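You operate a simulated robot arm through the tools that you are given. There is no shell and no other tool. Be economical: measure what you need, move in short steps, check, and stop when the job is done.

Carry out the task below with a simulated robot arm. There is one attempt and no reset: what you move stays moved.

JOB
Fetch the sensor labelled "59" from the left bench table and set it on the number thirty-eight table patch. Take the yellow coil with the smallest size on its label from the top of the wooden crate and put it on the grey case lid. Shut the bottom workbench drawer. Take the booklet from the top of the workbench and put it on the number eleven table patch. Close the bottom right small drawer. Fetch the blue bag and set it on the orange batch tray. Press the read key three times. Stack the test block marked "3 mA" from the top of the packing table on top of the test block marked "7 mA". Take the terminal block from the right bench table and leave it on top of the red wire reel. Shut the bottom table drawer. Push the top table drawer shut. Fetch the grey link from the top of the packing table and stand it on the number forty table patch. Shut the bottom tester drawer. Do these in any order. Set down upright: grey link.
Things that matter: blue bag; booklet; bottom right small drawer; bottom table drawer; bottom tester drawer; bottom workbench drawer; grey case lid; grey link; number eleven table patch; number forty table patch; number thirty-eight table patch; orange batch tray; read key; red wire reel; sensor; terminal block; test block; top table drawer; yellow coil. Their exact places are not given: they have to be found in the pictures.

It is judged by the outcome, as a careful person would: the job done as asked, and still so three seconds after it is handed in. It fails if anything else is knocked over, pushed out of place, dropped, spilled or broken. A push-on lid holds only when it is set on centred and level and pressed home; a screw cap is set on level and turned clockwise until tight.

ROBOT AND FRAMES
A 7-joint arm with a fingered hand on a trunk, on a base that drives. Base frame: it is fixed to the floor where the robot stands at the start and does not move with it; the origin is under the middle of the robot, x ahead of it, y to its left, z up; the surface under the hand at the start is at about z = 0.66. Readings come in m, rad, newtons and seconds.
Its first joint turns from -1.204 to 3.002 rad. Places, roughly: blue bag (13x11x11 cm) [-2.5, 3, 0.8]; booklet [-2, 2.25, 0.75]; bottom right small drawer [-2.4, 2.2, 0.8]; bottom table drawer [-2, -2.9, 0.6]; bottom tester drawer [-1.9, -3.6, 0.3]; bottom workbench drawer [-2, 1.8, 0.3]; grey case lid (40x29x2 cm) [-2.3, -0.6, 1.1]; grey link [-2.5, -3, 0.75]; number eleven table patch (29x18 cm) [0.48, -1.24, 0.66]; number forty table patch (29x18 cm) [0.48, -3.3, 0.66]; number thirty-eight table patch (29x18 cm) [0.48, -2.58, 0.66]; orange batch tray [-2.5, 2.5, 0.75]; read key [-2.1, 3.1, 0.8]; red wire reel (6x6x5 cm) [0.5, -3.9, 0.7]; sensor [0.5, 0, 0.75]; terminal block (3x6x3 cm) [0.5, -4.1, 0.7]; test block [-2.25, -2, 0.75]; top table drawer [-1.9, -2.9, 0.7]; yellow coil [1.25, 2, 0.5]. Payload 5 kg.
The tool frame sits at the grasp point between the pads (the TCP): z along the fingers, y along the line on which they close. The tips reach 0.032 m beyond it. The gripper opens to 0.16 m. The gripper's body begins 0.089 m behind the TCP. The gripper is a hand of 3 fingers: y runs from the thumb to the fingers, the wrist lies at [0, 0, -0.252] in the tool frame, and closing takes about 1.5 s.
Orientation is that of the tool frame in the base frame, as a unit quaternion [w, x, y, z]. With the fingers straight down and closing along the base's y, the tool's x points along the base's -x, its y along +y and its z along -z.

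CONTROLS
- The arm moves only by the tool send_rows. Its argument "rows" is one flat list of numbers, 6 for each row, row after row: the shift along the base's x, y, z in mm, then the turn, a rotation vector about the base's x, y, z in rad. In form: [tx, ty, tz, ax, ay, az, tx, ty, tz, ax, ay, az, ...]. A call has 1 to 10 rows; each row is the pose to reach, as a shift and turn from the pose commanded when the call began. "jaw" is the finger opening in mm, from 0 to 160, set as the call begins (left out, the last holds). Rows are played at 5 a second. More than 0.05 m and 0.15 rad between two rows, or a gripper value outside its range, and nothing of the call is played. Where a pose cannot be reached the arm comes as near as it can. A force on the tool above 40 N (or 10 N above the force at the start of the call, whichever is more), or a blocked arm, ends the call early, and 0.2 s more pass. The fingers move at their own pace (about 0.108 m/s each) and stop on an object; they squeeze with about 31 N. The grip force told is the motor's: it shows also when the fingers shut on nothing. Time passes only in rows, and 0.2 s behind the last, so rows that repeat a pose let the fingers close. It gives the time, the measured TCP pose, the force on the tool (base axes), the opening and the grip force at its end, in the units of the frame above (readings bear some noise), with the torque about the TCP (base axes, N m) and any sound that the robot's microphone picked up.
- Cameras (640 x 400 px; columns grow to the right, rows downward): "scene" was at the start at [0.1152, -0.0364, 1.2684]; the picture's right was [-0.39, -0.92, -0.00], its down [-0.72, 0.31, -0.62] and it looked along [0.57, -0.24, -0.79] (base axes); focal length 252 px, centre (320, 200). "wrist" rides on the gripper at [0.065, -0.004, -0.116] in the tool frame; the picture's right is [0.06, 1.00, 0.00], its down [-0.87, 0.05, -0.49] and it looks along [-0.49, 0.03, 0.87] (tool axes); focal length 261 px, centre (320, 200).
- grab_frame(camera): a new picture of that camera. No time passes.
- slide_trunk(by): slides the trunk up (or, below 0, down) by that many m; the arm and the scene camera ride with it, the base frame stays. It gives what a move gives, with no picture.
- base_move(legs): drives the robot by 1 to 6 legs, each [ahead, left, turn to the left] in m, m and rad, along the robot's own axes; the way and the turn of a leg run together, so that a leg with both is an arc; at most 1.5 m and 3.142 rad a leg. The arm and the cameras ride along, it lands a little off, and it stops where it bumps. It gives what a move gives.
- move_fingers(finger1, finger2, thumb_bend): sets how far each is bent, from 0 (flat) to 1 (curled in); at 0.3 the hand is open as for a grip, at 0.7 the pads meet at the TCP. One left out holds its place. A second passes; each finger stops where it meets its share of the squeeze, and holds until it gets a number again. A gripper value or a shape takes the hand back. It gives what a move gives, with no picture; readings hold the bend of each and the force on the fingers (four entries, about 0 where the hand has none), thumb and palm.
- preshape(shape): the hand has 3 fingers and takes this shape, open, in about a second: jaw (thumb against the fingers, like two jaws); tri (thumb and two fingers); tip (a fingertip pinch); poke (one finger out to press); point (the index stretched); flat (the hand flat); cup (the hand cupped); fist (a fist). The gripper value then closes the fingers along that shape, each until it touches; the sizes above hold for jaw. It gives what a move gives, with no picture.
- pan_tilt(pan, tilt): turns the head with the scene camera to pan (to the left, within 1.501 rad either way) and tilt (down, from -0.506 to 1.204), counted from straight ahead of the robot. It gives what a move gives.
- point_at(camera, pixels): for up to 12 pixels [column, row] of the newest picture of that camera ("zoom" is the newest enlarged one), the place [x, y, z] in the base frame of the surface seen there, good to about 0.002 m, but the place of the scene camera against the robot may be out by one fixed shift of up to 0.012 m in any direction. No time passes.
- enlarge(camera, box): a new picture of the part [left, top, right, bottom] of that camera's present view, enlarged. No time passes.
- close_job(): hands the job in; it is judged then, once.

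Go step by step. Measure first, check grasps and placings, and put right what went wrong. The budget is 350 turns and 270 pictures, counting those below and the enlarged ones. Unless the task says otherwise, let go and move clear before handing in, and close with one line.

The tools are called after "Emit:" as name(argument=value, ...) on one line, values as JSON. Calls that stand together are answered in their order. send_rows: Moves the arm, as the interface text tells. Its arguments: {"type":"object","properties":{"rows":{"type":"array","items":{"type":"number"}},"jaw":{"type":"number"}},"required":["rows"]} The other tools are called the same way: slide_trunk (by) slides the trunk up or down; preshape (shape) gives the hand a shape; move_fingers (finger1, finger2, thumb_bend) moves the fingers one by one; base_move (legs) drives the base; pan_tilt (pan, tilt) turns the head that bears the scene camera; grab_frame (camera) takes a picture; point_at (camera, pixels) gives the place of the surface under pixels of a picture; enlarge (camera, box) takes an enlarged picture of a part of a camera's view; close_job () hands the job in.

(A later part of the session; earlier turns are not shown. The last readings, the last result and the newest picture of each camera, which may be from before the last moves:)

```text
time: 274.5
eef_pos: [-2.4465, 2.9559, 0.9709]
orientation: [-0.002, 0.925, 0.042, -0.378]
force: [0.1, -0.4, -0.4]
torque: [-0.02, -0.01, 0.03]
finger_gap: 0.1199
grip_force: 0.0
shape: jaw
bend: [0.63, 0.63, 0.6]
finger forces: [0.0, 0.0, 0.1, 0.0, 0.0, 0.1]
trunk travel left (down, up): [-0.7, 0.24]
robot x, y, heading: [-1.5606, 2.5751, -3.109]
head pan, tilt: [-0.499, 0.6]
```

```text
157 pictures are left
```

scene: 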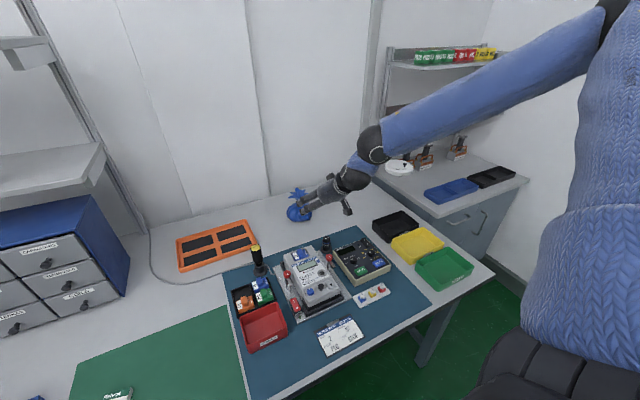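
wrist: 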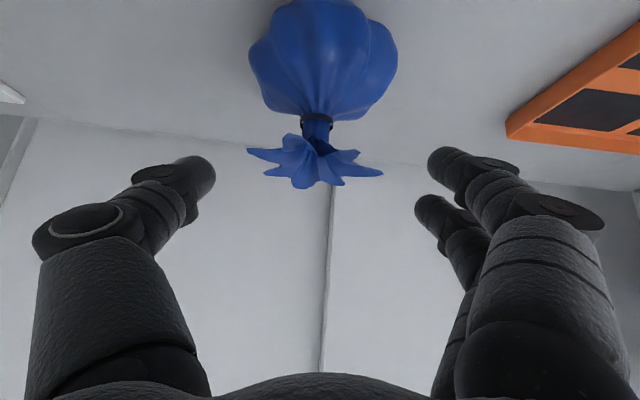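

Well centred. Final approach and close on the neck.

Emit:
send_rows(rows=[-23, 1, -24, 0, 0, 0, -46, 2, -47, 0, 0, 0, -69, 2, -70, 0, 0, 0])

Emit:
send_rows(rows=[0, 0, 0, 0, 0, 0, 0, 0, 0, 0, 0, 0, 0, 0, 0, 0, 0, 0, 0, 0, 0, 0, 0, 0, 0, 0, 0, 0, 0, 0, 0, 0, 0, 0, 0, 0, 0, 0, 0, 0, 0, 0], jaw=0)

Emit:
grab_frame(camera="wrist")

```text
time: 275.3
eef_pos: [-2.5156, 2.959, 0.9013]
orientation: [-0.003, 0.925, 0.041, -0.377]
force: [-0.9, 0.2, -0.1]
torque: [0.0, 0.03, -0.02]
finger_gap: 0.1196
grip_force: 0.0
shape: jaw
bend: [0.63, 0.63, 0.6]
finger forces: [0.0, 0.0, 0.0, 0.0, 0.0, 0.0]
trunk travel left (down, up): [-0.7, 0.24]
robot x, y, heading: [-1.5622, 2.5757, -3.111]
head pan, tilt: [-0.499, 0.6]
```

```text
time: 276.9
eef_pos: [-2.5149, 2.9602, 0.9025]
orientation: [-0.003, 0.925, 0.041, -0.378]
force: [0.5, -0.2, -0.1]
torque: [-0.01, -0.01, 0.0]
finger_gap: 0.0
grip_force: 30.7
shape: jaw
bend: [0.76, 0.64, 0.68]
finger forces: [0.0, 0.1, 0.0, 0.0, 0.0, 0.0]
trunk travel left (down, up): [-0.7, 0.24]
robot x, y, heading: [-1.5641, 2.5778, -3.115]
head pan, tilt: [-0.499, 0.6]
```

```text
156 pictures are left
```

wrist: 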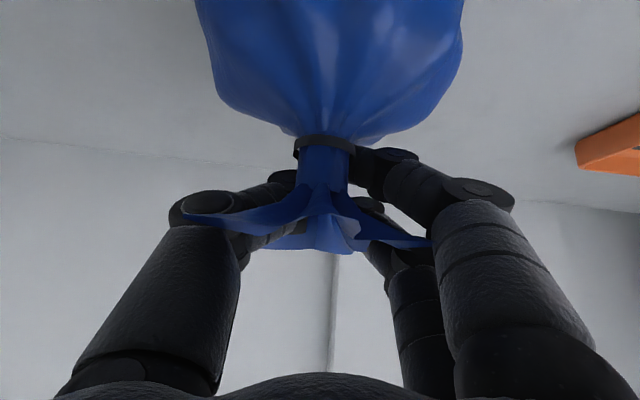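

The fingers shut on nothing (gap 0): the neck doesn't hold. I open wide and grip the bag's body instead, about 3.5 cm lower.

Emit:
send_rows(rows=[0, 0, 15, 0, 0, 0, 0, 0, 15, 0, 0, 0, 0, 0, 15, 0, 0, 0, 0, 0, 15, 0, 0, 0, 0, 0, 15, 0, 0, 0, 0, 0, 15, 0, 0, 0], jaw=158)

Emit:
send_rows(rows=[0, 0, -20, 0, 0, 0, 0, 0, -35, 0, 0, 0, 0, 0, -48, 0, 0, 0])

Emit:
send_rows(rows=[0, 0, 0, 0, 0, 0, 0, 0, 0, 0, 0, 0, 0, 0, 0, 0, 0, 0, 0, 0, 0, 0, 0, 0, 0, 0, 0, 0, 0, 0, 0, 0, 0, 0, 0, 0, 0, 0, 0, 0, 0, 0], jaw=0)

Emit:
grab_frame(camera="wrist")

```text
time: 278.3
eef_pos: [-2.5145, 2.9603, 0.9172]
orientation: [-0.002, 0.925, 0.042, -0.377]
force: [0.2, 1.2, 0.2]
torque: [0.0, 0.01, 0.02]
finger_gap: 0.158
grip_force: 0.1
shape: jaw
bend: [0.32, 0.32, 0.32]
finger forces: [0.0, 0.0, 0.0, 0.0, 0.1, 0.1]
trunk travel left (down, up): [-0.7, 0.24]
robot x, y, heading: [-1.5621, 2.5733, -3.112]
head pan, tilt: [-0.499, 0.6]
```

```text
time: 279.1
eef_pos: [-2.5152, 2.9594, 0.8692]
orientation: [-0.003, 0.925, 0.042, -0.377]
force: [-0.3, -0.1, 0.0]
torque: [0.0, 0.0, 0.01]
finger_gap: 0.158
grip_force: 0.0
shape: jaw
bend: [0.32, 0.32, 0.32]
finger forces: [0.1, 0.1, 0.0, 0.0, 0.1, 0.1]
trunk travel left (down, up): [-0.7, 0.24]
robot x, y, heading: [-1.5665, 2.5748, -3.115]
head pan, tilt: [-0.499, 0.6]
```

```text
time: 280.7
eef_pos: [-2.5151, 2.9601, 0.8686]
orientation: [-0.003, 0.925, 0.042, -0.378]
force: [0.4, 0.3, 0.5]
torque: [0.0, 0.02, 0.01]
finger_gap: 0.0132
grip_force: 31.1
shape: jaw
bend: [0.76, 0.68, 0.73]
finger forces: [0.1, 0.0, 0.1, 0.0, 0.2, 0.0]
trunk travel left (down, up): [-0.7, 0.24]
robot x, y, heading: [-1.5605, 2.5759, -3.11]
head pan, tilt: [-0.499, 0.6]
```

```text
155 pictures are left
```

wrist: 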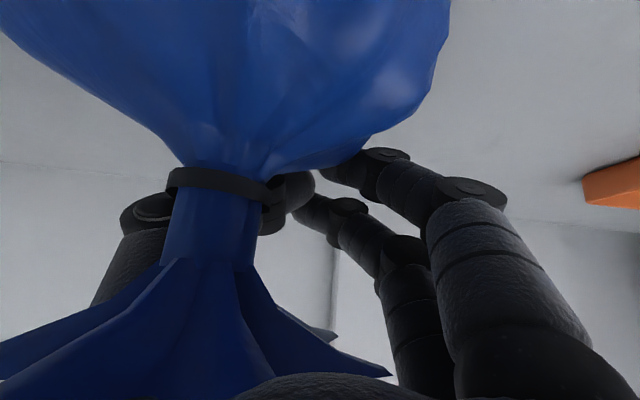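

The fingers closed behind the bag and it seems shifted. I open, rise back, and look again.

Emit:
send_rows(rows=[0, 0, 0, 0, 0, 0, 0, 0, 0, 0, 0, 0, 0, 0, 0, 0, 0, 0, 0, 0, 0, 0, 0, 0, 0, 0, 0, 0, 0, 0, 0, 0, 0, 0, 0, 0, 0, 0, 0, 0, 0, 0], jaw=158)

Emit:
grab_frame(camera="wrist")

Emit:
enlarge(camera="scene", box=[240, 160, 400, 260])

```text
time: 282.3
eef_pos: [-2.514, 2.9586, 0.8686]
orientation: [-0.003, 0.925, 0.041, -0.378]
force: [0.0, 0.0, -0.4]
torque: [0.0, 0.04, -0.04]
finger_gap: 0.1579
grip_force: 0.1
shape: jaw
bend: [0.32, 0.32, 0.32]
finger forces: [0.1, 0.0, 0.0, 0.0, 0.0, 0.1]
trunk travel left (down, up): [-0.7, 0.24]
robot x, y, heading: [-1.5606, 2.5786, -3.106]
head pan, tilt: [-0.499, 0.6]
```

```text
154 pictures are left
```

wrist: 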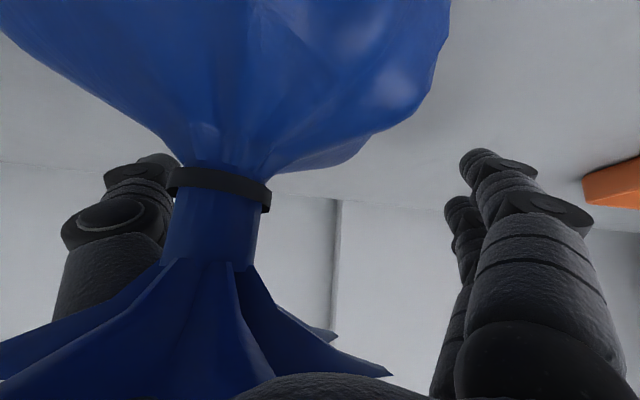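

```text
4.00 times, centred on (320, 210) of scene
```

zoom: 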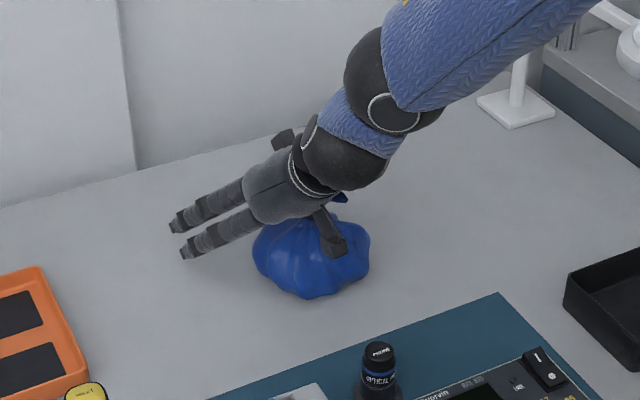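

The bag has been nudged towards the robot (now at zoom (310,255)) but is upright. I rise straight up and re-measure.

Emit:
send_rows(rows=[0, 0, 25, 0, 0, 0, 0, 0, 60, 0, 0, 0, 0, 0, 100, 0, 0, 0, 0, 0, 140, 0, 0, 0])

Emit:
send_rows(rows=[45, 0, 15, 0, 0, 0, 90, 0, 30, 0, 0, 0, 135, 0, 45, 0, 0, 0, 180, 0, 50, 0, 0, 0])

Emit:
grab_frame(camera="wrist")

Emit:
enlarge(camera="scene", box=[240, 160, 400, 260])

```text
time: 283.3
eef_pos: [-2.5136, 2.9593, 1.0084]
orientation: [-0.002, 0.925, 0.042, -0.377]
force: [0.6, 0.0, 1.0]
torque: [-0.01, 0.0, -0.03]
finger_gap: 0.1581
grip_force: 0.0
shape: jaw
bend: [0.32, 0.32, 0.32]
finger forces: [0.1, 0.1, 0.1, 0.0, 0.0, 0.0]
trunk travel left (down, up): [-0.7, 0.24]
robot x, y, heading: [-1.5656, 2.5716, -3.112]
head pan, tilt: [-0.499, 0.6]
```

```text
time: 284.3
eef_pos: [-2.3336, 2.9597, 1.0597]
orientation: [-0.002, 0.925, 0.041, -0.379]
force: [0.7, 0.3, 0.0]
torque: [0.0, 0.02, -0.01]
finger_gap: 0.1582
grip_force: 0.0
shape: jaw
bend: [0.32, 0.32, 0.31]
finger forces: [0.1, 0.0, 0.1, 0.0, 0.0, 0.1]
trunk travel left (down, up): [-0.7, 0.24]
robot x, y, heading: [-1.5661, 2.5769, -3.106]
head pan, tilt: [-0.499, 0.6]
```

```text
152 pictures are left
```

wrist: 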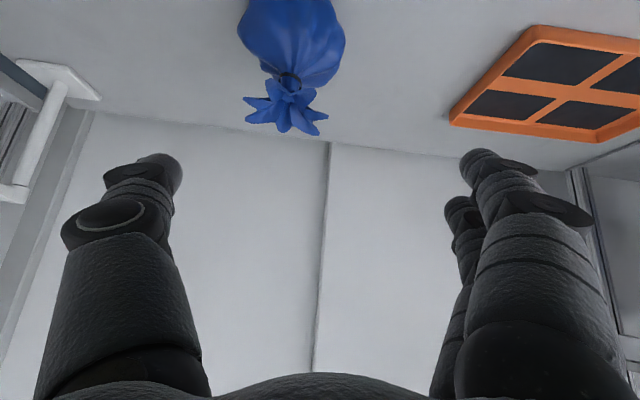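

```text
4.00 times, centred on (320, 210) of scene
```

zoom: 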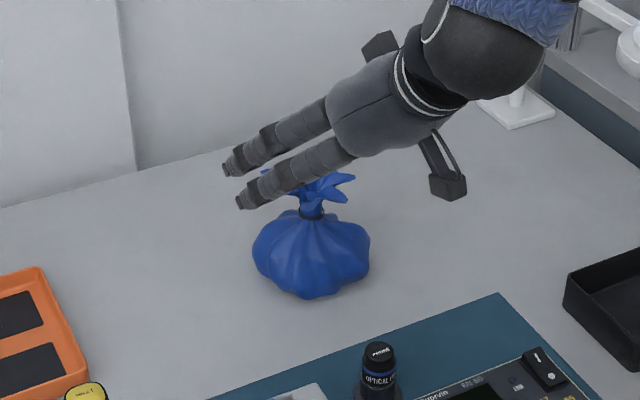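

Emit:
point_at(camera="wrist", pixels=[[289, 82], [286, 105], [290, 40], [242, 35], [340, 45], [290, 10]])

Emit:
point_at(camera="zoom", pixels=[[312, 260], [258, 255], [366, 255], [312, 290], [312, 215], [312, 185], [270, 185], [350, 180]])

```text
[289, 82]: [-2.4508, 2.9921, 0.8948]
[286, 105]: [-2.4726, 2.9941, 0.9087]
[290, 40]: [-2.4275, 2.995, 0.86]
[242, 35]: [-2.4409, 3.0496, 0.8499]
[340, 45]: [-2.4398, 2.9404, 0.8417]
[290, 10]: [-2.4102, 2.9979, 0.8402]
```

```text
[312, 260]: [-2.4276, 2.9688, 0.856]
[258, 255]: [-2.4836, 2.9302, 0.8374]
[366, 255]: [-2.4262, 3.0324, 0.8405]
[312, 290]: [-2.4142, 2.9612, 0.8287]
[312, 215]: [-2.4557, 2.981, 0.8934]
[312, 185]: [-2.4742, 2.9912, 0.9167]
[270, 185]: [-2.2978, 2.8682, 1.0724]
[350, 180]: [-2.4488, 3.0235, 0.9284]
```

Bag centre is now ≈(−2.463,2.993), body radius ≈5.5 cm. I shift the base right 0.1, make the tool nearly vertical, and go above it.

Emit:
base_move(legs=[[0, -0.1, 0]])

Emit:
send_rows(rows=[-20, -10, 10, 0, -0.13, 0, -45, -25, 10, 0, -0.26, 0, -75, -40, 10, 0, -0.39, 0, -105, -55, 0, 0, -0.45, 0, -132, -67, -15, 0, -0.45, 0, -132, -67, -50, 0, -0.45, 0])

Emit:
grab_frame(camera="wrist")

```text
time: 285.4
eef_pos: [-2.3384, 3.0612, 1.0576]
orientation: [-0.001, 0.925, 0.042, -0.377]
force: [0.5, 0.1, -1.2]
torque: [-0.03, 0.07, 0.03]
finger_gap: 0.1581
grip_force: 0.1
shape: jaw
bend: [0.32, 0.32, 0.31]
finger forces: [0.0, 0.0, 0.1, 0.0, 0.0, 0.0]
trunk travel left (down, up): [-0.7, 0.24]
robot x, y, heading: [-1.5657, 2.6753, -3.113]
head pan, tilt: [-0.499, 0.6]
```

```text
time: 286.8
eef_pos: [-2.4703, 2.9936, 1.0077]
orientation: [0.007, 0.986, 0.041, -0.161]
force: [-0.6, 0.3, 0.2]
torque: [-0.04, -0.01, 0.0]
finger_gap: 0.1582
grip_force: 0.1
shape: jaw
bend: [0.32, 0.32, 0.31]
finger forces: [0.0, 0.1, 0.1, 0.0, 0.0, 0.0]
trunk travel left (down, up): [-0.7, 0.24]
robot x, y, heading: [-1.568, 2.6745, -3.107]
head pan, tilt: [-0.499, 0.6]
```

```text
150 pictures are left
```

wrist: 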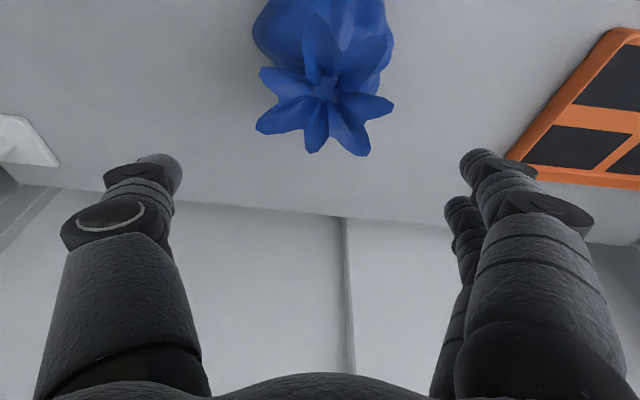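

Emit:
point_at(camera="wrist", pixels=[[325, 90], [325, 20], [260, 40], [392, 40], [330, 5]])

Emit:
send_rows(rows=[2, 0, -40, 0, 0, 0, 4, 0, -75, 0, 0, 0])

Emit:
grab_frame(camera="wrist")

Emit:
enlarge(camera="scene", box=[240, 130, 400, 260])

```text
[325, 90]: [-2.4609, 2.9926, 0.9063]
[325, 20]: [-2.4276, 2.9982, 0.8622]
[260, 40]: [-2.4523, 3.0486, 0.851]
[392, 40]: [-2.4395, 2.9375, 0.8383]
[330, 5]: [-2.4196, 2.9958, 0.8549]
```

```text
time: 287.4
eef_pos: [-2.467, 2.9922, 0.9346]
orientation: [0.008, 0.986, 0.042, -0.162]
force: [0.6, 0.0, 0.1]
torque: [0.01, -0.03, -0.02]
finger_gap: 0.1581
grip_force: 0.2
shape: jaw
bend: [0.32, 0.32, 0.31]
finger forces: [0.0, 0.0, 0.0, 0.0, 0.0, 0.0]
trunk travel left (down, up): [-0.7, 0.24]
robot x, y, heading: [-1.5681, 2.6794, -3.11]
head pan, tilt: [-0.499, 0.6]
```

```text
149 pictures are left
```

wrist: 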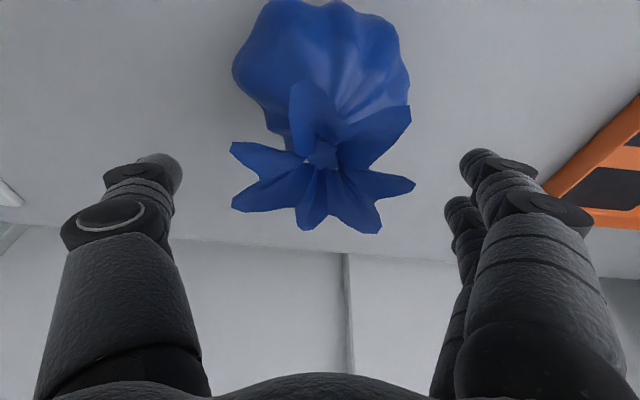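

```text
3.08 times, centred on (320, 195) of scene
```

zoom: 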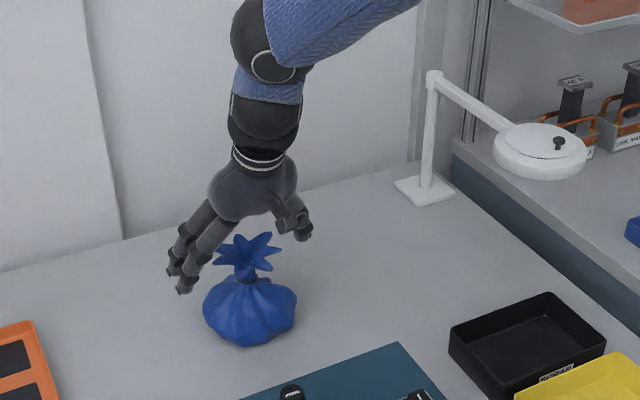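

I descend onto the body with the contact line slightly robot-side of its centre, then close.

Emit:
send_rows(rows=[5, 0, -36, 0, 0, 0, 11, 0, -74, 0, 0, 0])

Emit:
send_rows(rows=[0, 0, 0, 0, 0, 0, 0, 0, 0, 0, 0, 0, 0, 0, 0, 0, 0, 0, 0, 0, 0, 0, 0, 0, 0, 0, 0, 0, 0, 0, 0, 0, 0, 0, 0, 0], jaw=0)

Emit:
grab_frame(camera="wrist")

```text
time: 288.0
eef_pos: [-2.4552, 2.9926, 0.8599]
orientation: [0.006, 0.986, 0.041, -0.162]
force: [0.2, -0.3, 0.2]
torque: [0.01, -0.03, -0.05]
finger_gap: 0.1578
grip_force: 0.1
shape: jaw
bend: [0.32, 0.32, 0.31]
finger forces: [0.1, 0.0, 0.0, 0.0, 0.0, 0.0]
trunk travel left (down, up): [-0.7, 0.24]
robot x, y, heading: [-1.5674, 2.6742, -3.108]
head pan, tilt: [-0.499, 0.6]
```

```text
time: 289.4
eef_pos: [-2.4563, 2.993, 0.8614]
orientation: [0.007, 0.986, 0.042, -0.162]
force: [-0.2, 0.6, 0.2]
torque: [-0.06, -0.02, 0.02]
finger_gap: 0.1015
grip_force: 30.7
shape: jaw
bend: [0.7, 0.7, 0.68]
finger forces: [11.6, 12.3, 0.0, 0.0, 24.0, 0.0]
trunk travel left (down, up): [-0.7, 0.24]
robot x, y, heading: [-1.5625, 2.6747, -3.112]
head pan, tilt: [-0.499, 0.6]
```

```text
147 pictures are left
```

wrist: 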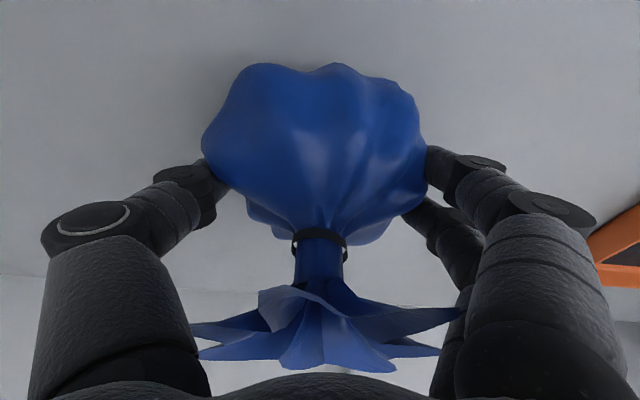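

The bag is held (gap 0.10). I lift 12 cm and verify.

Emit:
send_rows(rows=[0, 0, 20, 0, 0, 0, 0, 0, 60, 0, 0, 0, 0, 0, 100, 0, 0, 0, 0, 0, 120, 0, 0, 0])

Emit:
base_move(legs=[[0, 0.42, 0]])

Emit:
grab_frame(camera="scene")

Emit:
grab_frame(camera="wrist")

```text
time: 290.4
eef_pos: [-2.4544, 2.9932, 0.9806]
orientation: [0.007, 0.986, 0.041, -0.161]
force: [0.6, -0.8, -1.4]
torque: [0.01, 0.0, -0.04]
finger_gap: 0.1015
grip_force: 31.0
shape: jaw
bend: [0.7, 0.7, 0.68]
finger forces: [11.3, 12.3, 0.1, 0.0, 23.7, 0.1]
trunk travel left (down, up): [-0.7, 0.24]
robot x, y, heading: [-1.5691, 2.6767, -3.111]
head pan, tilt: [-0.499, 0.6]
```

```text
time: 293.0
eef_pos: [-2.4414, 2.5683, 0.9809]
orientation: [0.006, 0.986, 0.041, -0.161]
force: [-1.0, -0.3, -1.0]
torque: [-0.02, -0.07, 0.0]
finger_gap: 0.1016
grip_force: 31.1
shape: jaw
bend: [0.7, 0.7, 0.68]
finger forces: [11.3, 12.2, 0.1, 0.0, 23.8, 0.0]
trunk travel left (down, up): [-0.7, 0.24]
robot x, y, heading: [-1.5526, 2.2504, -3.111]
head pan, tilt: [-0.499, 0.6]
```

```text
146 pictures are left
```

scene: 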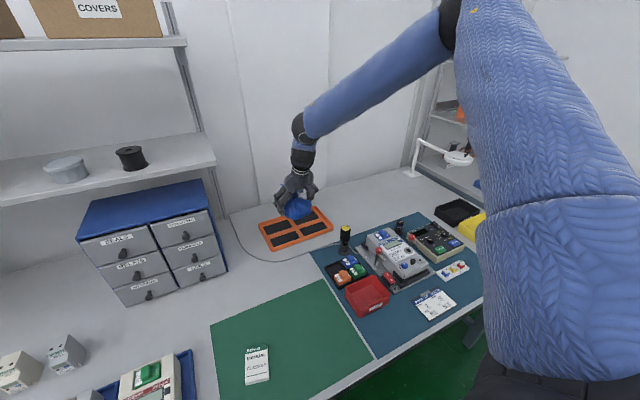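

```text
145 pictures are left
```

wrist: 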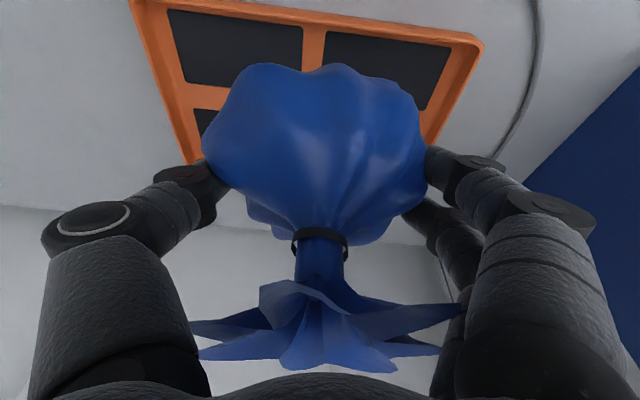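

Emit:
point_at(camera="wrist", pixels=[[135, 3], [482, 42], [192, 160], [430, 135], [340, 25], [200, 100]])

Emit:
point_at(camera="scene", pixels=[[260, 224], [317, 208], [271, 249], [332, 229], [295, 235], [300, 205]])

```text
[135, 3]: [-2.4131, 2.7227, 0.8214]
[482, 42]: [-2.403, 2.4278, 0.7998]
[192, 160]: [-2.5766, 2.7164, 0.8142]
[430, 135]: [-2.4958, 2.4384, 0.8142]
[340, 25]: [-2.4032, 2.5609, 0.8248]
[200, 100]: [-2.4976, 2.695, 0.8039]
```

```text
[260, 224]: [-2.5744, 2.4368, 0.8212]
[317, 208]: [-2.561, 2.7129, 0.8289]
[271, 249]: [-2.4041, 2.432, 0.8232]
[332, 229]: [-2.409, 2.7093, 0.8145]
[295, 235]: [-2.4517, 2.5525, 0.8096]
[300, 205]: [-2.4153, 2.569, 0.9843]
```

Tray centre (−2.49,2.575), floor ≈0.804. I move over it and lower to TCP z≈0.867.

Emit:
send_rows(rows=[-42, 7, 0, 0, 0, 0, -42, 7, -45, 0, 0, 0, -42, 7, -85, 0, 0, 0, -42, 7, -105, 0, 0, 0, -42, 7, -112, 0, 0, 0])

Emit:
send_rows(rows=[0, 0, -2, 0, 0, 0, 0, 0, -4, 0, 0, 0])

Emit:
grab_frame(camera="wrist")

```text
time: 294.2
eef_pos: [-2.4821, 2.5763, 0.8706]
orientation: [0.008, 0.986, 0.041, -0.163]
force: [-0.6, -0.1, -1.1]
torque: [0.01, 0.01, 0.01]
finger_gap: 0.1014
grip_force: 31.0
shape: jaw
bend: [0.7, 0.7, 0.68]
finger forces: [11.3, 12.3, 0.0, 0.0, 23.7, 0.0]
out of reach, approached as far as the arm can: row 5
trunk travel left (down, up): [-0.7, 0.24]
robot x, y, heading: [-1.5511, 2.2533, -3.114]
head pan, tilt: [-0.499, 0.6]
```

```text
time: 294.8
eef_pos: [-2.48, 2.5783, 0.8676]
orientation: [0.008, 0.986, 0.041, -0.162]
force: [0.8, 0.6, -0.9]
torque: [0.01, -0.03, -0.02]
finger_gap: 0.1017
grip_force: 30.5
shape: jaw
bend: [0.7, 0.7, 0.68]
finger forces: [11.2, 12.4, 0.0, 0.1, 23.8, 0.0]
trunk travel left (down, up): [-0.7, 0.24]
robot x, y, heading: [-1.5539, 2.2531, -3.108]
head pan, tilt: [-0.499, 0.6]
```

```text
144 pictures are left
```

wrist: 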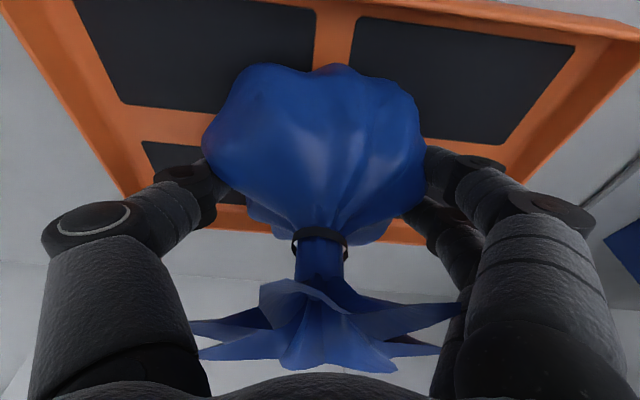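

Still bearing the weight (−1 N) and arm near its limit; I lower by the trunk 4 mm.

Emit:
slide_trunk(by=-0.004)

```text
time: 295.4
eef_pos: [-2.4802, 2.5771, 0.8655]
orientation: [0.008, 0.986, 0.042, -0.162]
force: [0.6, 0.6, 5.6]
torque: [0.03, -0.04, 0.03]
finger_gap: 0.1015
grip_force: 31.3
shape: jaw
bend: [0.7, 0.7, 0.69]
finger forces: [13.3, 12.6, 0.1, 0.0, 26.1, 0.0]
trunk travel left (down, up): [-0.696, 0.244]
robot x, y, heading: [-1.5522, 2.2566, -3.114]
head pan, tilt: [-0.499, 0.6]
```

Contact (+5.6 N). I open wide and rise.

Emit:
send_rows(rows=[0, 0, 0, 0, 0, 0, 0, 0, 0, 0, 0, 0, 0, 0, 0, 0, 0, 0, 0, 0, 0, 0, 0, 0, 0, 0, 35, 0, 0, 0, 0, 0, 75, 0, 0, 0, 0, 0, 115, 0, 0, 0, 0, 0, 155, 0, 0, 0], jaw=158)

Emit:
grab_frame(camera="scene")

Emit:
enlarge(camera="scene", box=[240, 160, 360, 260])

```text
time: 297.2
eef_pos: [-2.4786, 2.5783, 1.0212]
orientation: [0.008, 0.986, 0.041, -0.162]
force: [0.3, -0.4, 0.0]
torque: [0.02, 0.01, 0.03]
finger_gap: 0.1578
grip_force: 0.1
shape: jaw
bend: [0.32, 0.32, 0.32]
finger forces: [0.0, 0.0, 0.0, 0.1, 0.1, 0.0]
trunk travel left (down, up): [-0.696, 0.244]
robot x, y, heading: [-1.5528, 2.2509, -3.108]
head pan, tilt: [-0.499, 0.6]
```

```text
143 pictures are left
```

scene: 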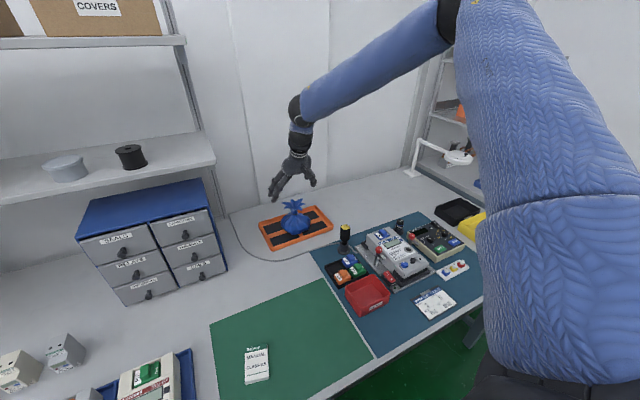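

```text
4.00 times, centred on (300, 210) of scene
```

zoom: 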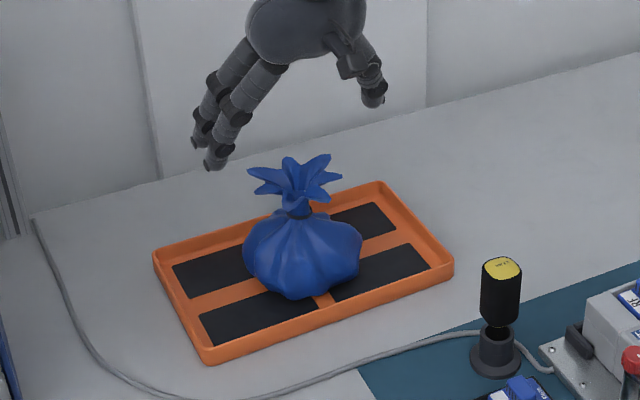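

The bag sits in the tray. Now the READ key: I measure it in an enlarged view.

Emit:
enlarge(camera="scene", box=[380, 205, 480, 285])

Emit:
point_at(camera="scene", pixels=[[454, 243], [437, 250], [420, 228], [462, 240], [440, 234], [396, 228], [400, 262]])

```text
5.00 times, centred on (430, 245) of scene
```

zoom: 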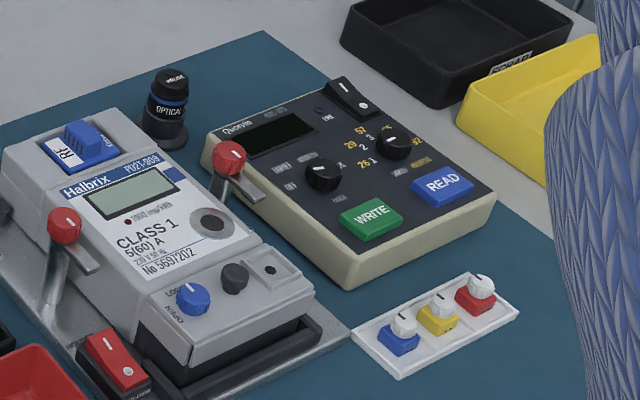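

```text
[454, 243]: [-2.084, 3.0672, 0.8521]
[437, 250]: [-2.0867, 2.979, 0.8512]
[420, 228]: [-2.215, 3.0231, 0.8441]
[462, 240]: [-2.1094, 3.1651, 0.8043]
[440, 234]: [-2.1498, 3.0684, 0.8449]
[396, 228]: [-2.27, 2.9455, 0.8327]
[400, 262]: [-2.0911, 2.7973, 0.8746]
```

READ is at ≈(−2.084,3.067,0.85). I retract the arm with the tool vertical, take the poke shape, and drive so the key is front-right.

Emit:
send_rows(rows=[45, 0, 10, 0, -0.08, 0, 90, 0, 20, 0, -0.16, 0, 135, 0, 30, 0, -0.24, 0, 180, 0, 40, 0, -0.325, 0, 225, 0, 40, 0, -0.325, 0, 270, 0, 40, 0, -0.325, 0])

Emit:
preshape(shape="poke")

Emit:
base_move(legs=[[-0.13, 0, 0], [0, -0.47, 0]])

Emit:
grab_frame(camera="wrist")

Emit:
grab_frame(camera="scene")

```text
time: 298.6
eef_pos: [-2.2077, 2.5766, 1.0619]
orientation: [0.014, 0.999, 0.04, -0.001]
force: [0.7, -0.5, -0.3]
torque: [-0.03, 0.06, 0.0]
finger_gap: 0.1581
grip_force: 0.1
shape: jaw
bend: [0.32, 0.32, 0.32]
finger forces: [0.1, 0.0, 0.0, 0.0, 0.0, 0.0]
trunk travel left (down, up): [-0.696, 0.244]
robot x, y, heading: [-1.5519, 2.2521, -3.11]
head pan, tilt: [-0.499, 0.6]
```

```text
time: 299.5
eef_pos: [-2.2092, 2.5779, 1.0608]
orientation: [0.013, 0.999, 0.04, -0.002]
force: [0.1, -0.1, 0.2]
torque: [0.02, -0.01, -0.01]
finger_gap: 0.0
grip_force: 0.0
shape: poke
bend: [1.0, 1.0, 0.46]
finger forces: [0.0, 0.1, 0.0, 0.1, 0.0, 0.1]
trunk travel left (down, up): [-0.696, 0.244]
robot x, y, heading: [-1.5516, 2.2534, -3.108]
head pan, tilt: [-0.499, 0.6]
```

```text
time: 303.1
eef_pos: [-2.098, 3.05, 1.0611]
orientation: [0.013, 0.999, 0.041, 0.0]
force: [-0.1, 0.6, 0.4]
torque: [-0.02, -0.04, 0.01]
finger_gap: 0.0
grip_force: 0.0
shape: poke
bend: [1.0, 1.0, 0.46]
finger forces: [0.0, 0.0, 0.1, 0.0, 0.1, 0.0]
trunk travel left (down, up): [-0.696, 0.244]
robot x, y, heading: [-1.4421, 2.7212, -3.108]
head pan, tilt: [-0.499, 0.6]
```

```text
140 pictures are left
```

wrist: 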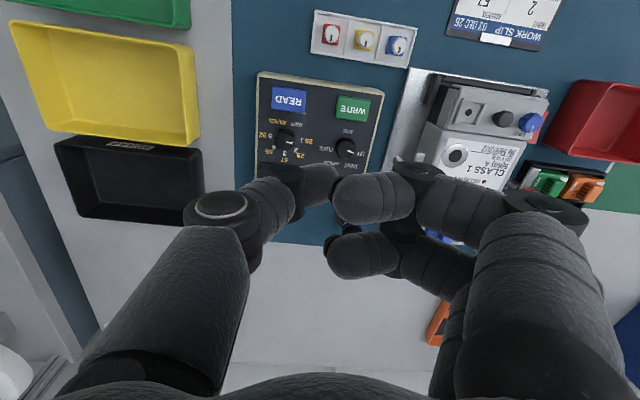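

```text
139 pictures are left
```

scene: 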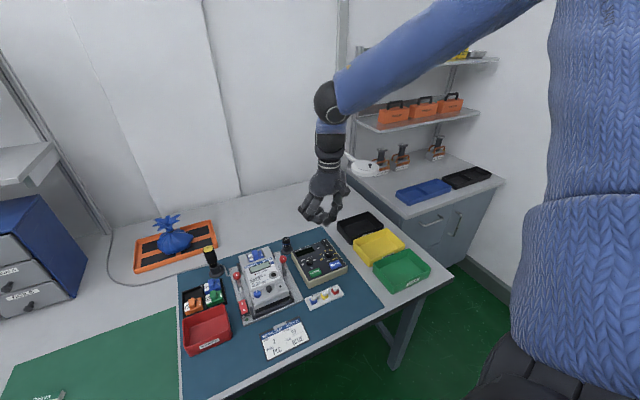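

In poke shape the thumb is the free digit (tip near (325,180)). I measure its tip and the READ key in the wrist picture.

Emit:
point_at(camera="wrist", pixels=[[330, 178], [335, 190], [315, 180], [340, 200], [289, 100], [276, 100], [303, 100], [289, 90], [289, 112], [353, 107]])

Emit:
enlarge(camera="wrist", box=[240, 140, 400, 240])

Emit:
enlarge(camera="scene", box=[270, 150, 390, 290])

```text
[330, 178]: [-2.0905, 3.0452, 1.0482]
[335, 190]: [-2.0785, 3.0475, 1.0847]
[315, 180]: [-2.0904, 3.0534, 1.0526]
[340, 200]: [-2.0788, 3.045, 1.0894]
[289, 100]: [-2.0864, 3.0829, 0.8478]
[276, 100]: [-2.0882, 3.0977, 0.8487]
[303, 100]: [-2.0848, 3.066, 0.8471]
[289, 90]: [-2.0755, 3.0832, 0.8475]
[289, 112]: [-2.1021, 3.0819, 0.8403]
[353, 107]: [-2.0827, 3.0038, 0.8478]
```

```text
4.00 times, centred on (320, 190) of wrist
```

zoom: 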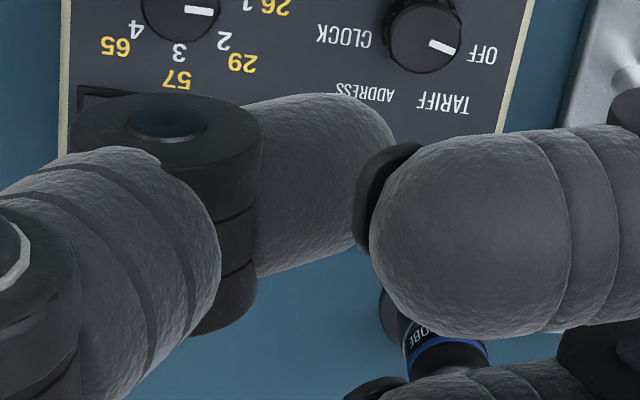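

```text
2.86 times, centred on (330, 220) of scene
```

zoom: 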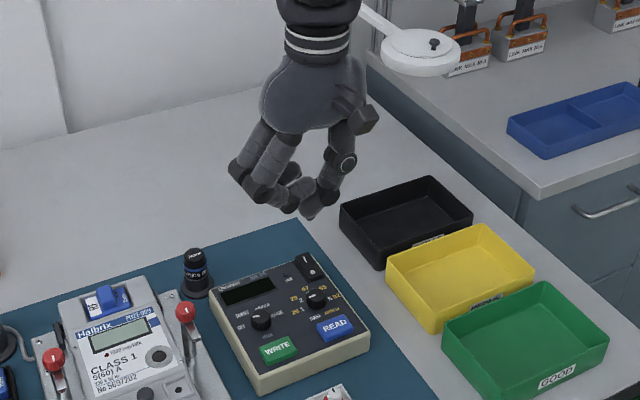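

READ is at (−2.087,3.0825,0.848) by the wrist camera. In "poke" the curled fingers are almost as low as the thumb, so I try "point".

Emit:
preshape(shape="point")

Emit:
grab_frame(camera="wrist")

Emit:
enlarge(camera="scene", box=[270, 150, 390, 290])

```text
time: 304.0
eef_pos: [-2.098, 3.0492, 1.0602]
orientation: [0.015, 0.999, 0.041, -0.001]
force: [-0.4, 0.7, 0.0]
torque: [-0.01, -0.01, 0.04]
finger_gap: 0.0001
grip_force: 0.1
shape: point
bend: [0.24, 1.0, 0.47]
finger forces: [0.0, 0.0, 0.0, 0.1, 0.0, 0.0]
trunk travel left (down, up): [-0.696, 0.244]
robot x, y, heading: [-1.4416, 2.7234, -3.106]
head pan, tilt: [-0.499, 0.6]
```

```text
136 pictures are left
```

wrist: 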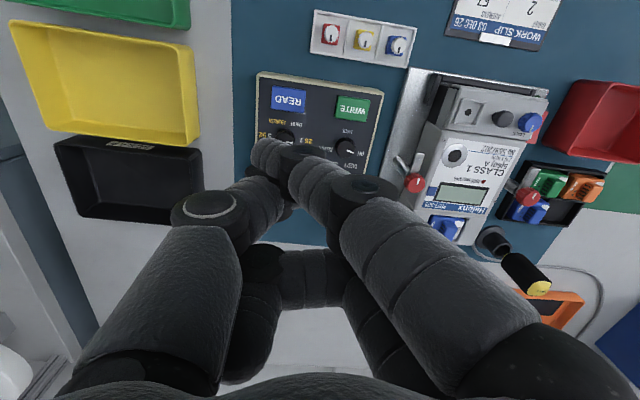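

```text
2.86 times, centred on (330, 220) of scene
```

zoom: 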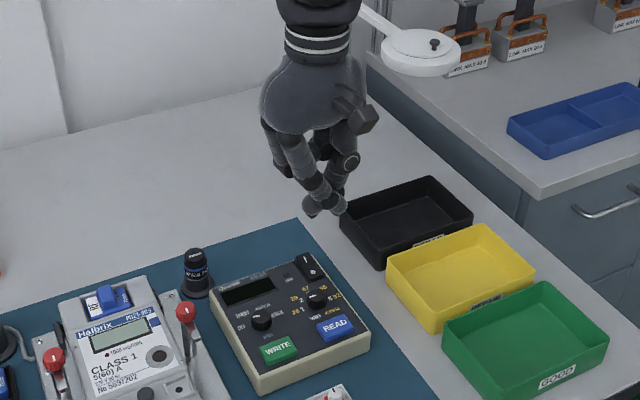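

Emit:
enlarge(camera="wrist", box=[220, 120, 380, 220])

Emit:
point_at(camera="wrist", pixels=[[262, 150], [258, 160], [270, 145], [280, 150], [250, 190], [300, 165], [270, 195]])

```text
4.00 times, centred on (300, 170) of wrist
```

zoom: 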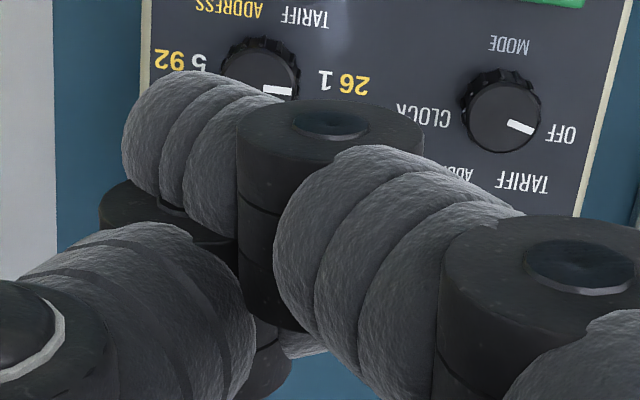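

```text
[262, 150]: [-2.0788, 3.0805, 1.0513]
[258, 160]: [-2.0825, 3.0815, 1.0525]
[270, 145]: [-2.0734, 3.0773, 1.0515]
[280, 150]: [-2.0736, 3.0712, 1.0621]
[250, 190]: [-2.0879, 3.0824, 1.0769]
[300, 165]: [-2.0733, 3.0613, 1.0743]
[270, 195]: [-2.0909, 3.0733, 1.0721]
```

The "point" index is awkward too. A closed jaw with its pair of fingers along the key's long side (y) fits the key well, so I shut the jaw and turn the hand +90° above READ.

Emit:
preshape(shape="jaw")

Emit:
send_rows(rows=[0, 0, 0, 0, 0, 0.14, 0, 0, 0, 0, 0, 0.28, 0, 0, 0, 0, 0, 0.42, 0, 0, 0, 0, 0, 0.56, 0, 0, 0, 0, 0, 0.7, 0, 0, 0, 0, 0, 0.84, 0, 0, 0, 0, 0, 0.98, 0, 0, 0, 0, 0, 1.12, 0, 0, 0, 0, 0, 1.26, 0, 0, 0, 0, 0, 1.4], jaw=0)

Emit:
send_rows(rows=[0, 10, -20, 0, 0, 0.09, 5, 20, -50, 0, 0, 0.09, 12, 33, -90, 0, 0, 0.09, 12, 33, -120, 0, 0, 0.09])

Emit:
grab_frame(camera="wrist")

Emit:
enlarge(camera="scene", box=[270, 150, 390, 290])

```text
time: 304.9
eef_pos: [-2.0984, 3.0476, 1.0609]
orientation: [0.014, 0.999, 0.041, -0.001]
force: [-0.5, -0.3, 0.8]
torque: [-0.01, -0.02, 0.0]
finger_gap: 0.1094
grip_force: 0.0
shape: jaw
bend: [0.57, 0.3, 0.51]
finger forces: [0.0, 0.0, 0.0, 0.0, 0.0, 0.0]
trunk travel left (down, up): [-0.696, 0.244]
robot x, y, heading: [-1.444, 2.7246, -3.104]
head pan, tilt: [-0.499, 0.6]
```

```text
time: 307.1
eef_pos: [-2.0981, 3.0495, 1.0606]
orientation: [0.012, 0.737, 0.676, 0.008]
force: [0.7, 0.1, 0.6]
torque: [0.02, -0.01, 0.02]
finger_gap: 0.0001
grip_force: 31.0
shape: jaw
bend: [0.73, 0.64, 0.66]
finger forces: [0.0, 0.0, 0.0, 0.1, 0.0, 0.1]
trunk travel left (down, up): [-0.696, 0.244]
robot x, y, heading: [-1.4415, 2.7263, -3.107]
head pan, tilt: [-0.499, 0.6]
```

```text
time: 308.1
eef_pos: [-2.0866, 3.0815, 0.9386]
orientation: [0.011, 0.707, 0.707, 0.009]
force: [-0.1, 1.4, -0.3]
torque: [0.04, -0.01, 0.01]
finger_gap: 0.0
grip_force: 31.1
shape: jaw
bend: [0.73, 0.64, 0.66]
finger forces: [0.0, 0.0, 0.1, 0.1, 0.1, 0.0]
trunk travel left (down, up): [-0.696, 0.244]
robot x, y, heading: [-1.4424, 2.7262, -3.109]
head pan, tilt: [-0.499, 0.6]
```

```text
133 pictures are left
```

wrist: 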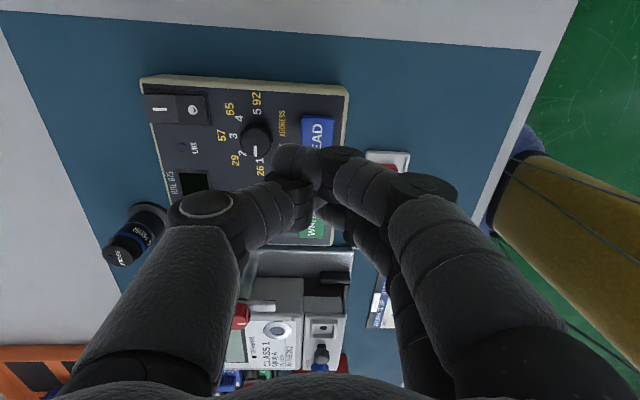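

```text
2.86 times, centred on (330, 220) of scene
```

zoom: 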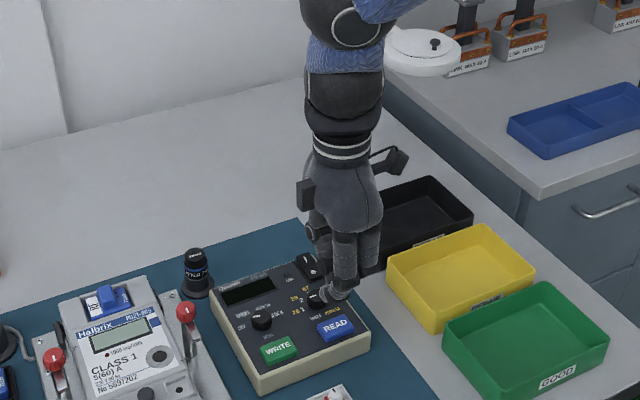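

One finger is crossed (bend 0.73 vs 0.64); I reopen and re-close, and re-measure READ at (318,130).

Emit:
send_rows(rows=[0, 0, 30, 0, 0, 0, 0, 0, 30, 0, 0, 0, 0, 0, 30, 0, 0, 0, 0, 0, 30, 0, 0, 0, 0, 0, 30, 0, 0, 0], jaw=120)

Emit:
grab_frame(camera="wrist")

Emit:
send_rows(rows=[0, 0, 0, 0, 0, 0, 0, 0, 0, 0, 0, 0, 0, 0, 0, 0, 0, 0, 0, 0, 0, 0, 0, 0, 0, 0, 0, 0, 0, 0, 0, 0, 0, 0, 0, 0, 0, 0, 0, 0, 0, 0], jaw=0)

```text
time: 309.3
eef_pos: [-2.0856, 3.0809, 0.9696]
orientation: [0.011, 0.707, 0.707, 0.009]
force: [0.0, 0.0, 0.1]
torque: [-0.01, -0.03, -0.01]
finger_gap: 0.036
grip_force: 0.0
shape: jaw
bend: [0.78, 0.63, 0.78]
finger forces: [0.0, 0.1, 0.1, 0.0, 0.0, 0.0]
trunk travel left (down, up): [-0.696, 0.244]
robot x, y, heading: [-1.4403, 2.7253, -3.105]
head pan, tilt: [-0.499, 0.6]
```

```text
131 pictures are left
```

wrist: 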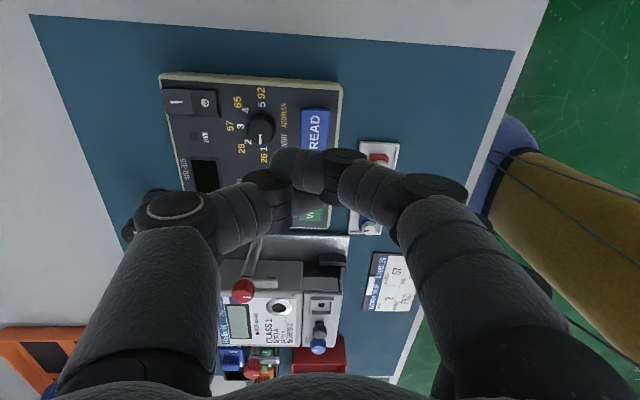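

```text
time: 310.9
eef_pos: [-2.0861, 3.0812, 0.9699]
orientation: [0.011, 0.707, 0.707, 0.009]
force: [-0.2, 0.6, -0.1]
torque: [-0.01, -0.02, -0.03]
finger_gap: 0.0
grip_force: 31.0
shape: jaw
bend: [0.72, 0.65, 0.66]
finger forces: [0.1, 0.0, 0.0, 0.0, 0.0, 0.0]
trunk travel left (down, up): [-0.696, 0.244]
robot x, y, heading: [-1.4416, 2.7267, -3.111]
head pan, tilt: [-0.499, 0.6]
```

Finger 1 and the thumb are crossed. I untangle: curl the fingers fully, open the thumb, then open the fingers.

Emit:
move_fingers(finger1=1.0)

Emit:
move_fingers(thumb_bend=0.1)

Emit:
grab_frame(camera="wrist")

```text
time: 311.9
eef_pos: [-2.0852, 3.0809, 0.9696]
orientation: [0.011, 0.707, 0.707, 0.009]
force: [-0.5, 0.3, 0.9]
torque: [-0.01, -0.01, 0.01]
finger_gap: 0.0074
grip_force: 0.2
shape: fingers
bend: [0.8, 0.65, 0.72]
finger forces: [0.1, 0.0, 0.0, 0.0, 0.1, 0.1]
trunk travel left (down, up): [-0.696, 0.244]
robot x, y, heading: [-1.4393, 2.727, -3.109]
head pan, tilt: [-0.499, 0.6]
```

```text
time: 312.9
eef_pos: [-2.085, 3.0803, 0.9706]
orientation: [0.011, 0.707, 0.707, 0.008]
force: [0.5, 0.8, -0.9]
torque: [0.0, 0.0, -0.03]
finger_gap: 0.0064
grip_force: 0.1
shape: fingers
bend: [0.74, 0.69, 0.75]
finger forces: [0.0, 0.0, 0.0, 0.0, 0.0, 0.1]
trunk travel left (down, up): [-0.696, 0.244]
robot x, y, heading: [-1.4395, 2.7279, -3.108]
head pan, tilt: [-0.499, 0.6]
```

```text
130 pictures are left
```

wrist: 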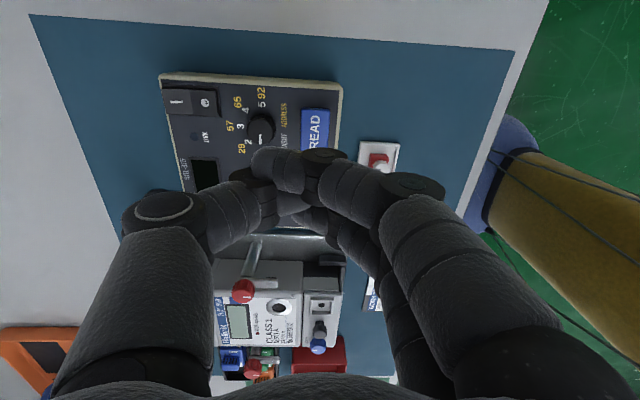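

They are hooked. I reverse the sequence that led here: point, then poke, then jaw.

Emit:
preshape(shape="point")

Emit:
preshape(shape="poke")

Emit:
grab_frame(camera="wrist")

```text
time: 313.8
eef_pos: [-2.0849, 3.0817, 0.9703]
orientation: [0.011, 0.707, 0.707, 0.009]
force: [-0.2, 0.3, -0.1]
torque: [-0.02, -0.03, -0.01]
finger_gap: 0.0
grip_force: 0.1
shape: point
bend: [0.24, 0.78, 0.46]
finger forces: [0.1, 0.0, 0.1, 0.0, 0.0, 0.0]
trunk travel left (down, up): [-0.696, 0.244]
robot x, y, heading: [-1.4366, 2.7202, -3.108]
head pan, tilt: [-0.499, 0.6]
```

```text
time: 314.7
eef_pos: [-2.0837, 3.0816, 0.9716]
orientation: [0.011, 0.706, 0.708, 0.009]
force: [-0.3, -0.2, -0.2]
torque: [0.03, 0.01, -0.03]
finger_gap: 0.0
grip_force: 0.0
shape: poke
bend: [0.94, 1.0, 1.0]
finger forces: [0.0, 0.0, 0.1, 0.1, 0.0, 0.0]
trunk travel left (down, up): [-0.696, 0.244]
robot x, y, heading: [-1.438, 2.7247, -3.104]
head pan, tilt: [-0.499, 0.6]
```

```text
129 pictures are left
```

wrist: 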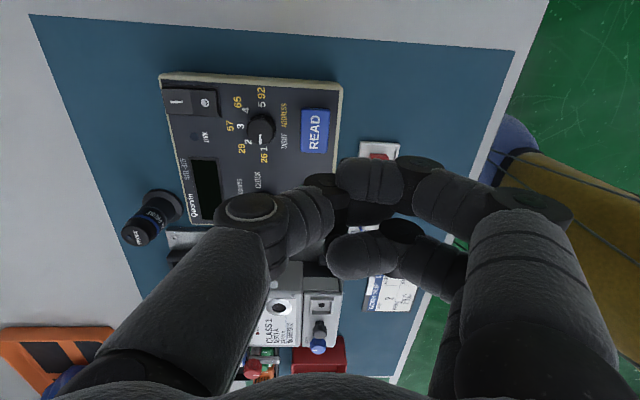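

Now all are curled (0.94,1,1). I try the jaw shape open.

Emit:
preshape(shape="jaw")

Emit:
grab_frame(camera="wrist")

```text
time: 315.6
eef_pos: [-2.0862, 3.0812, 0.9694]
orientation: [0.012, 0.706, 0.708, 0.008]
force: [0.5, -0.7, 0.2]
torque: [-0.03, -0.01, 0.01]
finger_gap: 0.1115
grip_force: 0.1
shape: jaw
bend: [0.71, 0.3, 0.5]
finger forces: [0.0, 0.0, 0.1, 0.0, 0.0, 0.1]
trunk travel left (down, up): [-0.696, 0.244]
robot x, y, heading: [-1.4383, 2.7214, -3.106]
head pan, tilt: [-0.499, 0.6]
```

```text
128 pictures are left
```

wrist: 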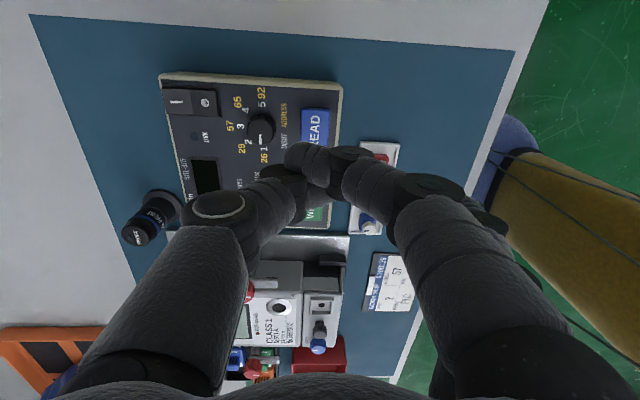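

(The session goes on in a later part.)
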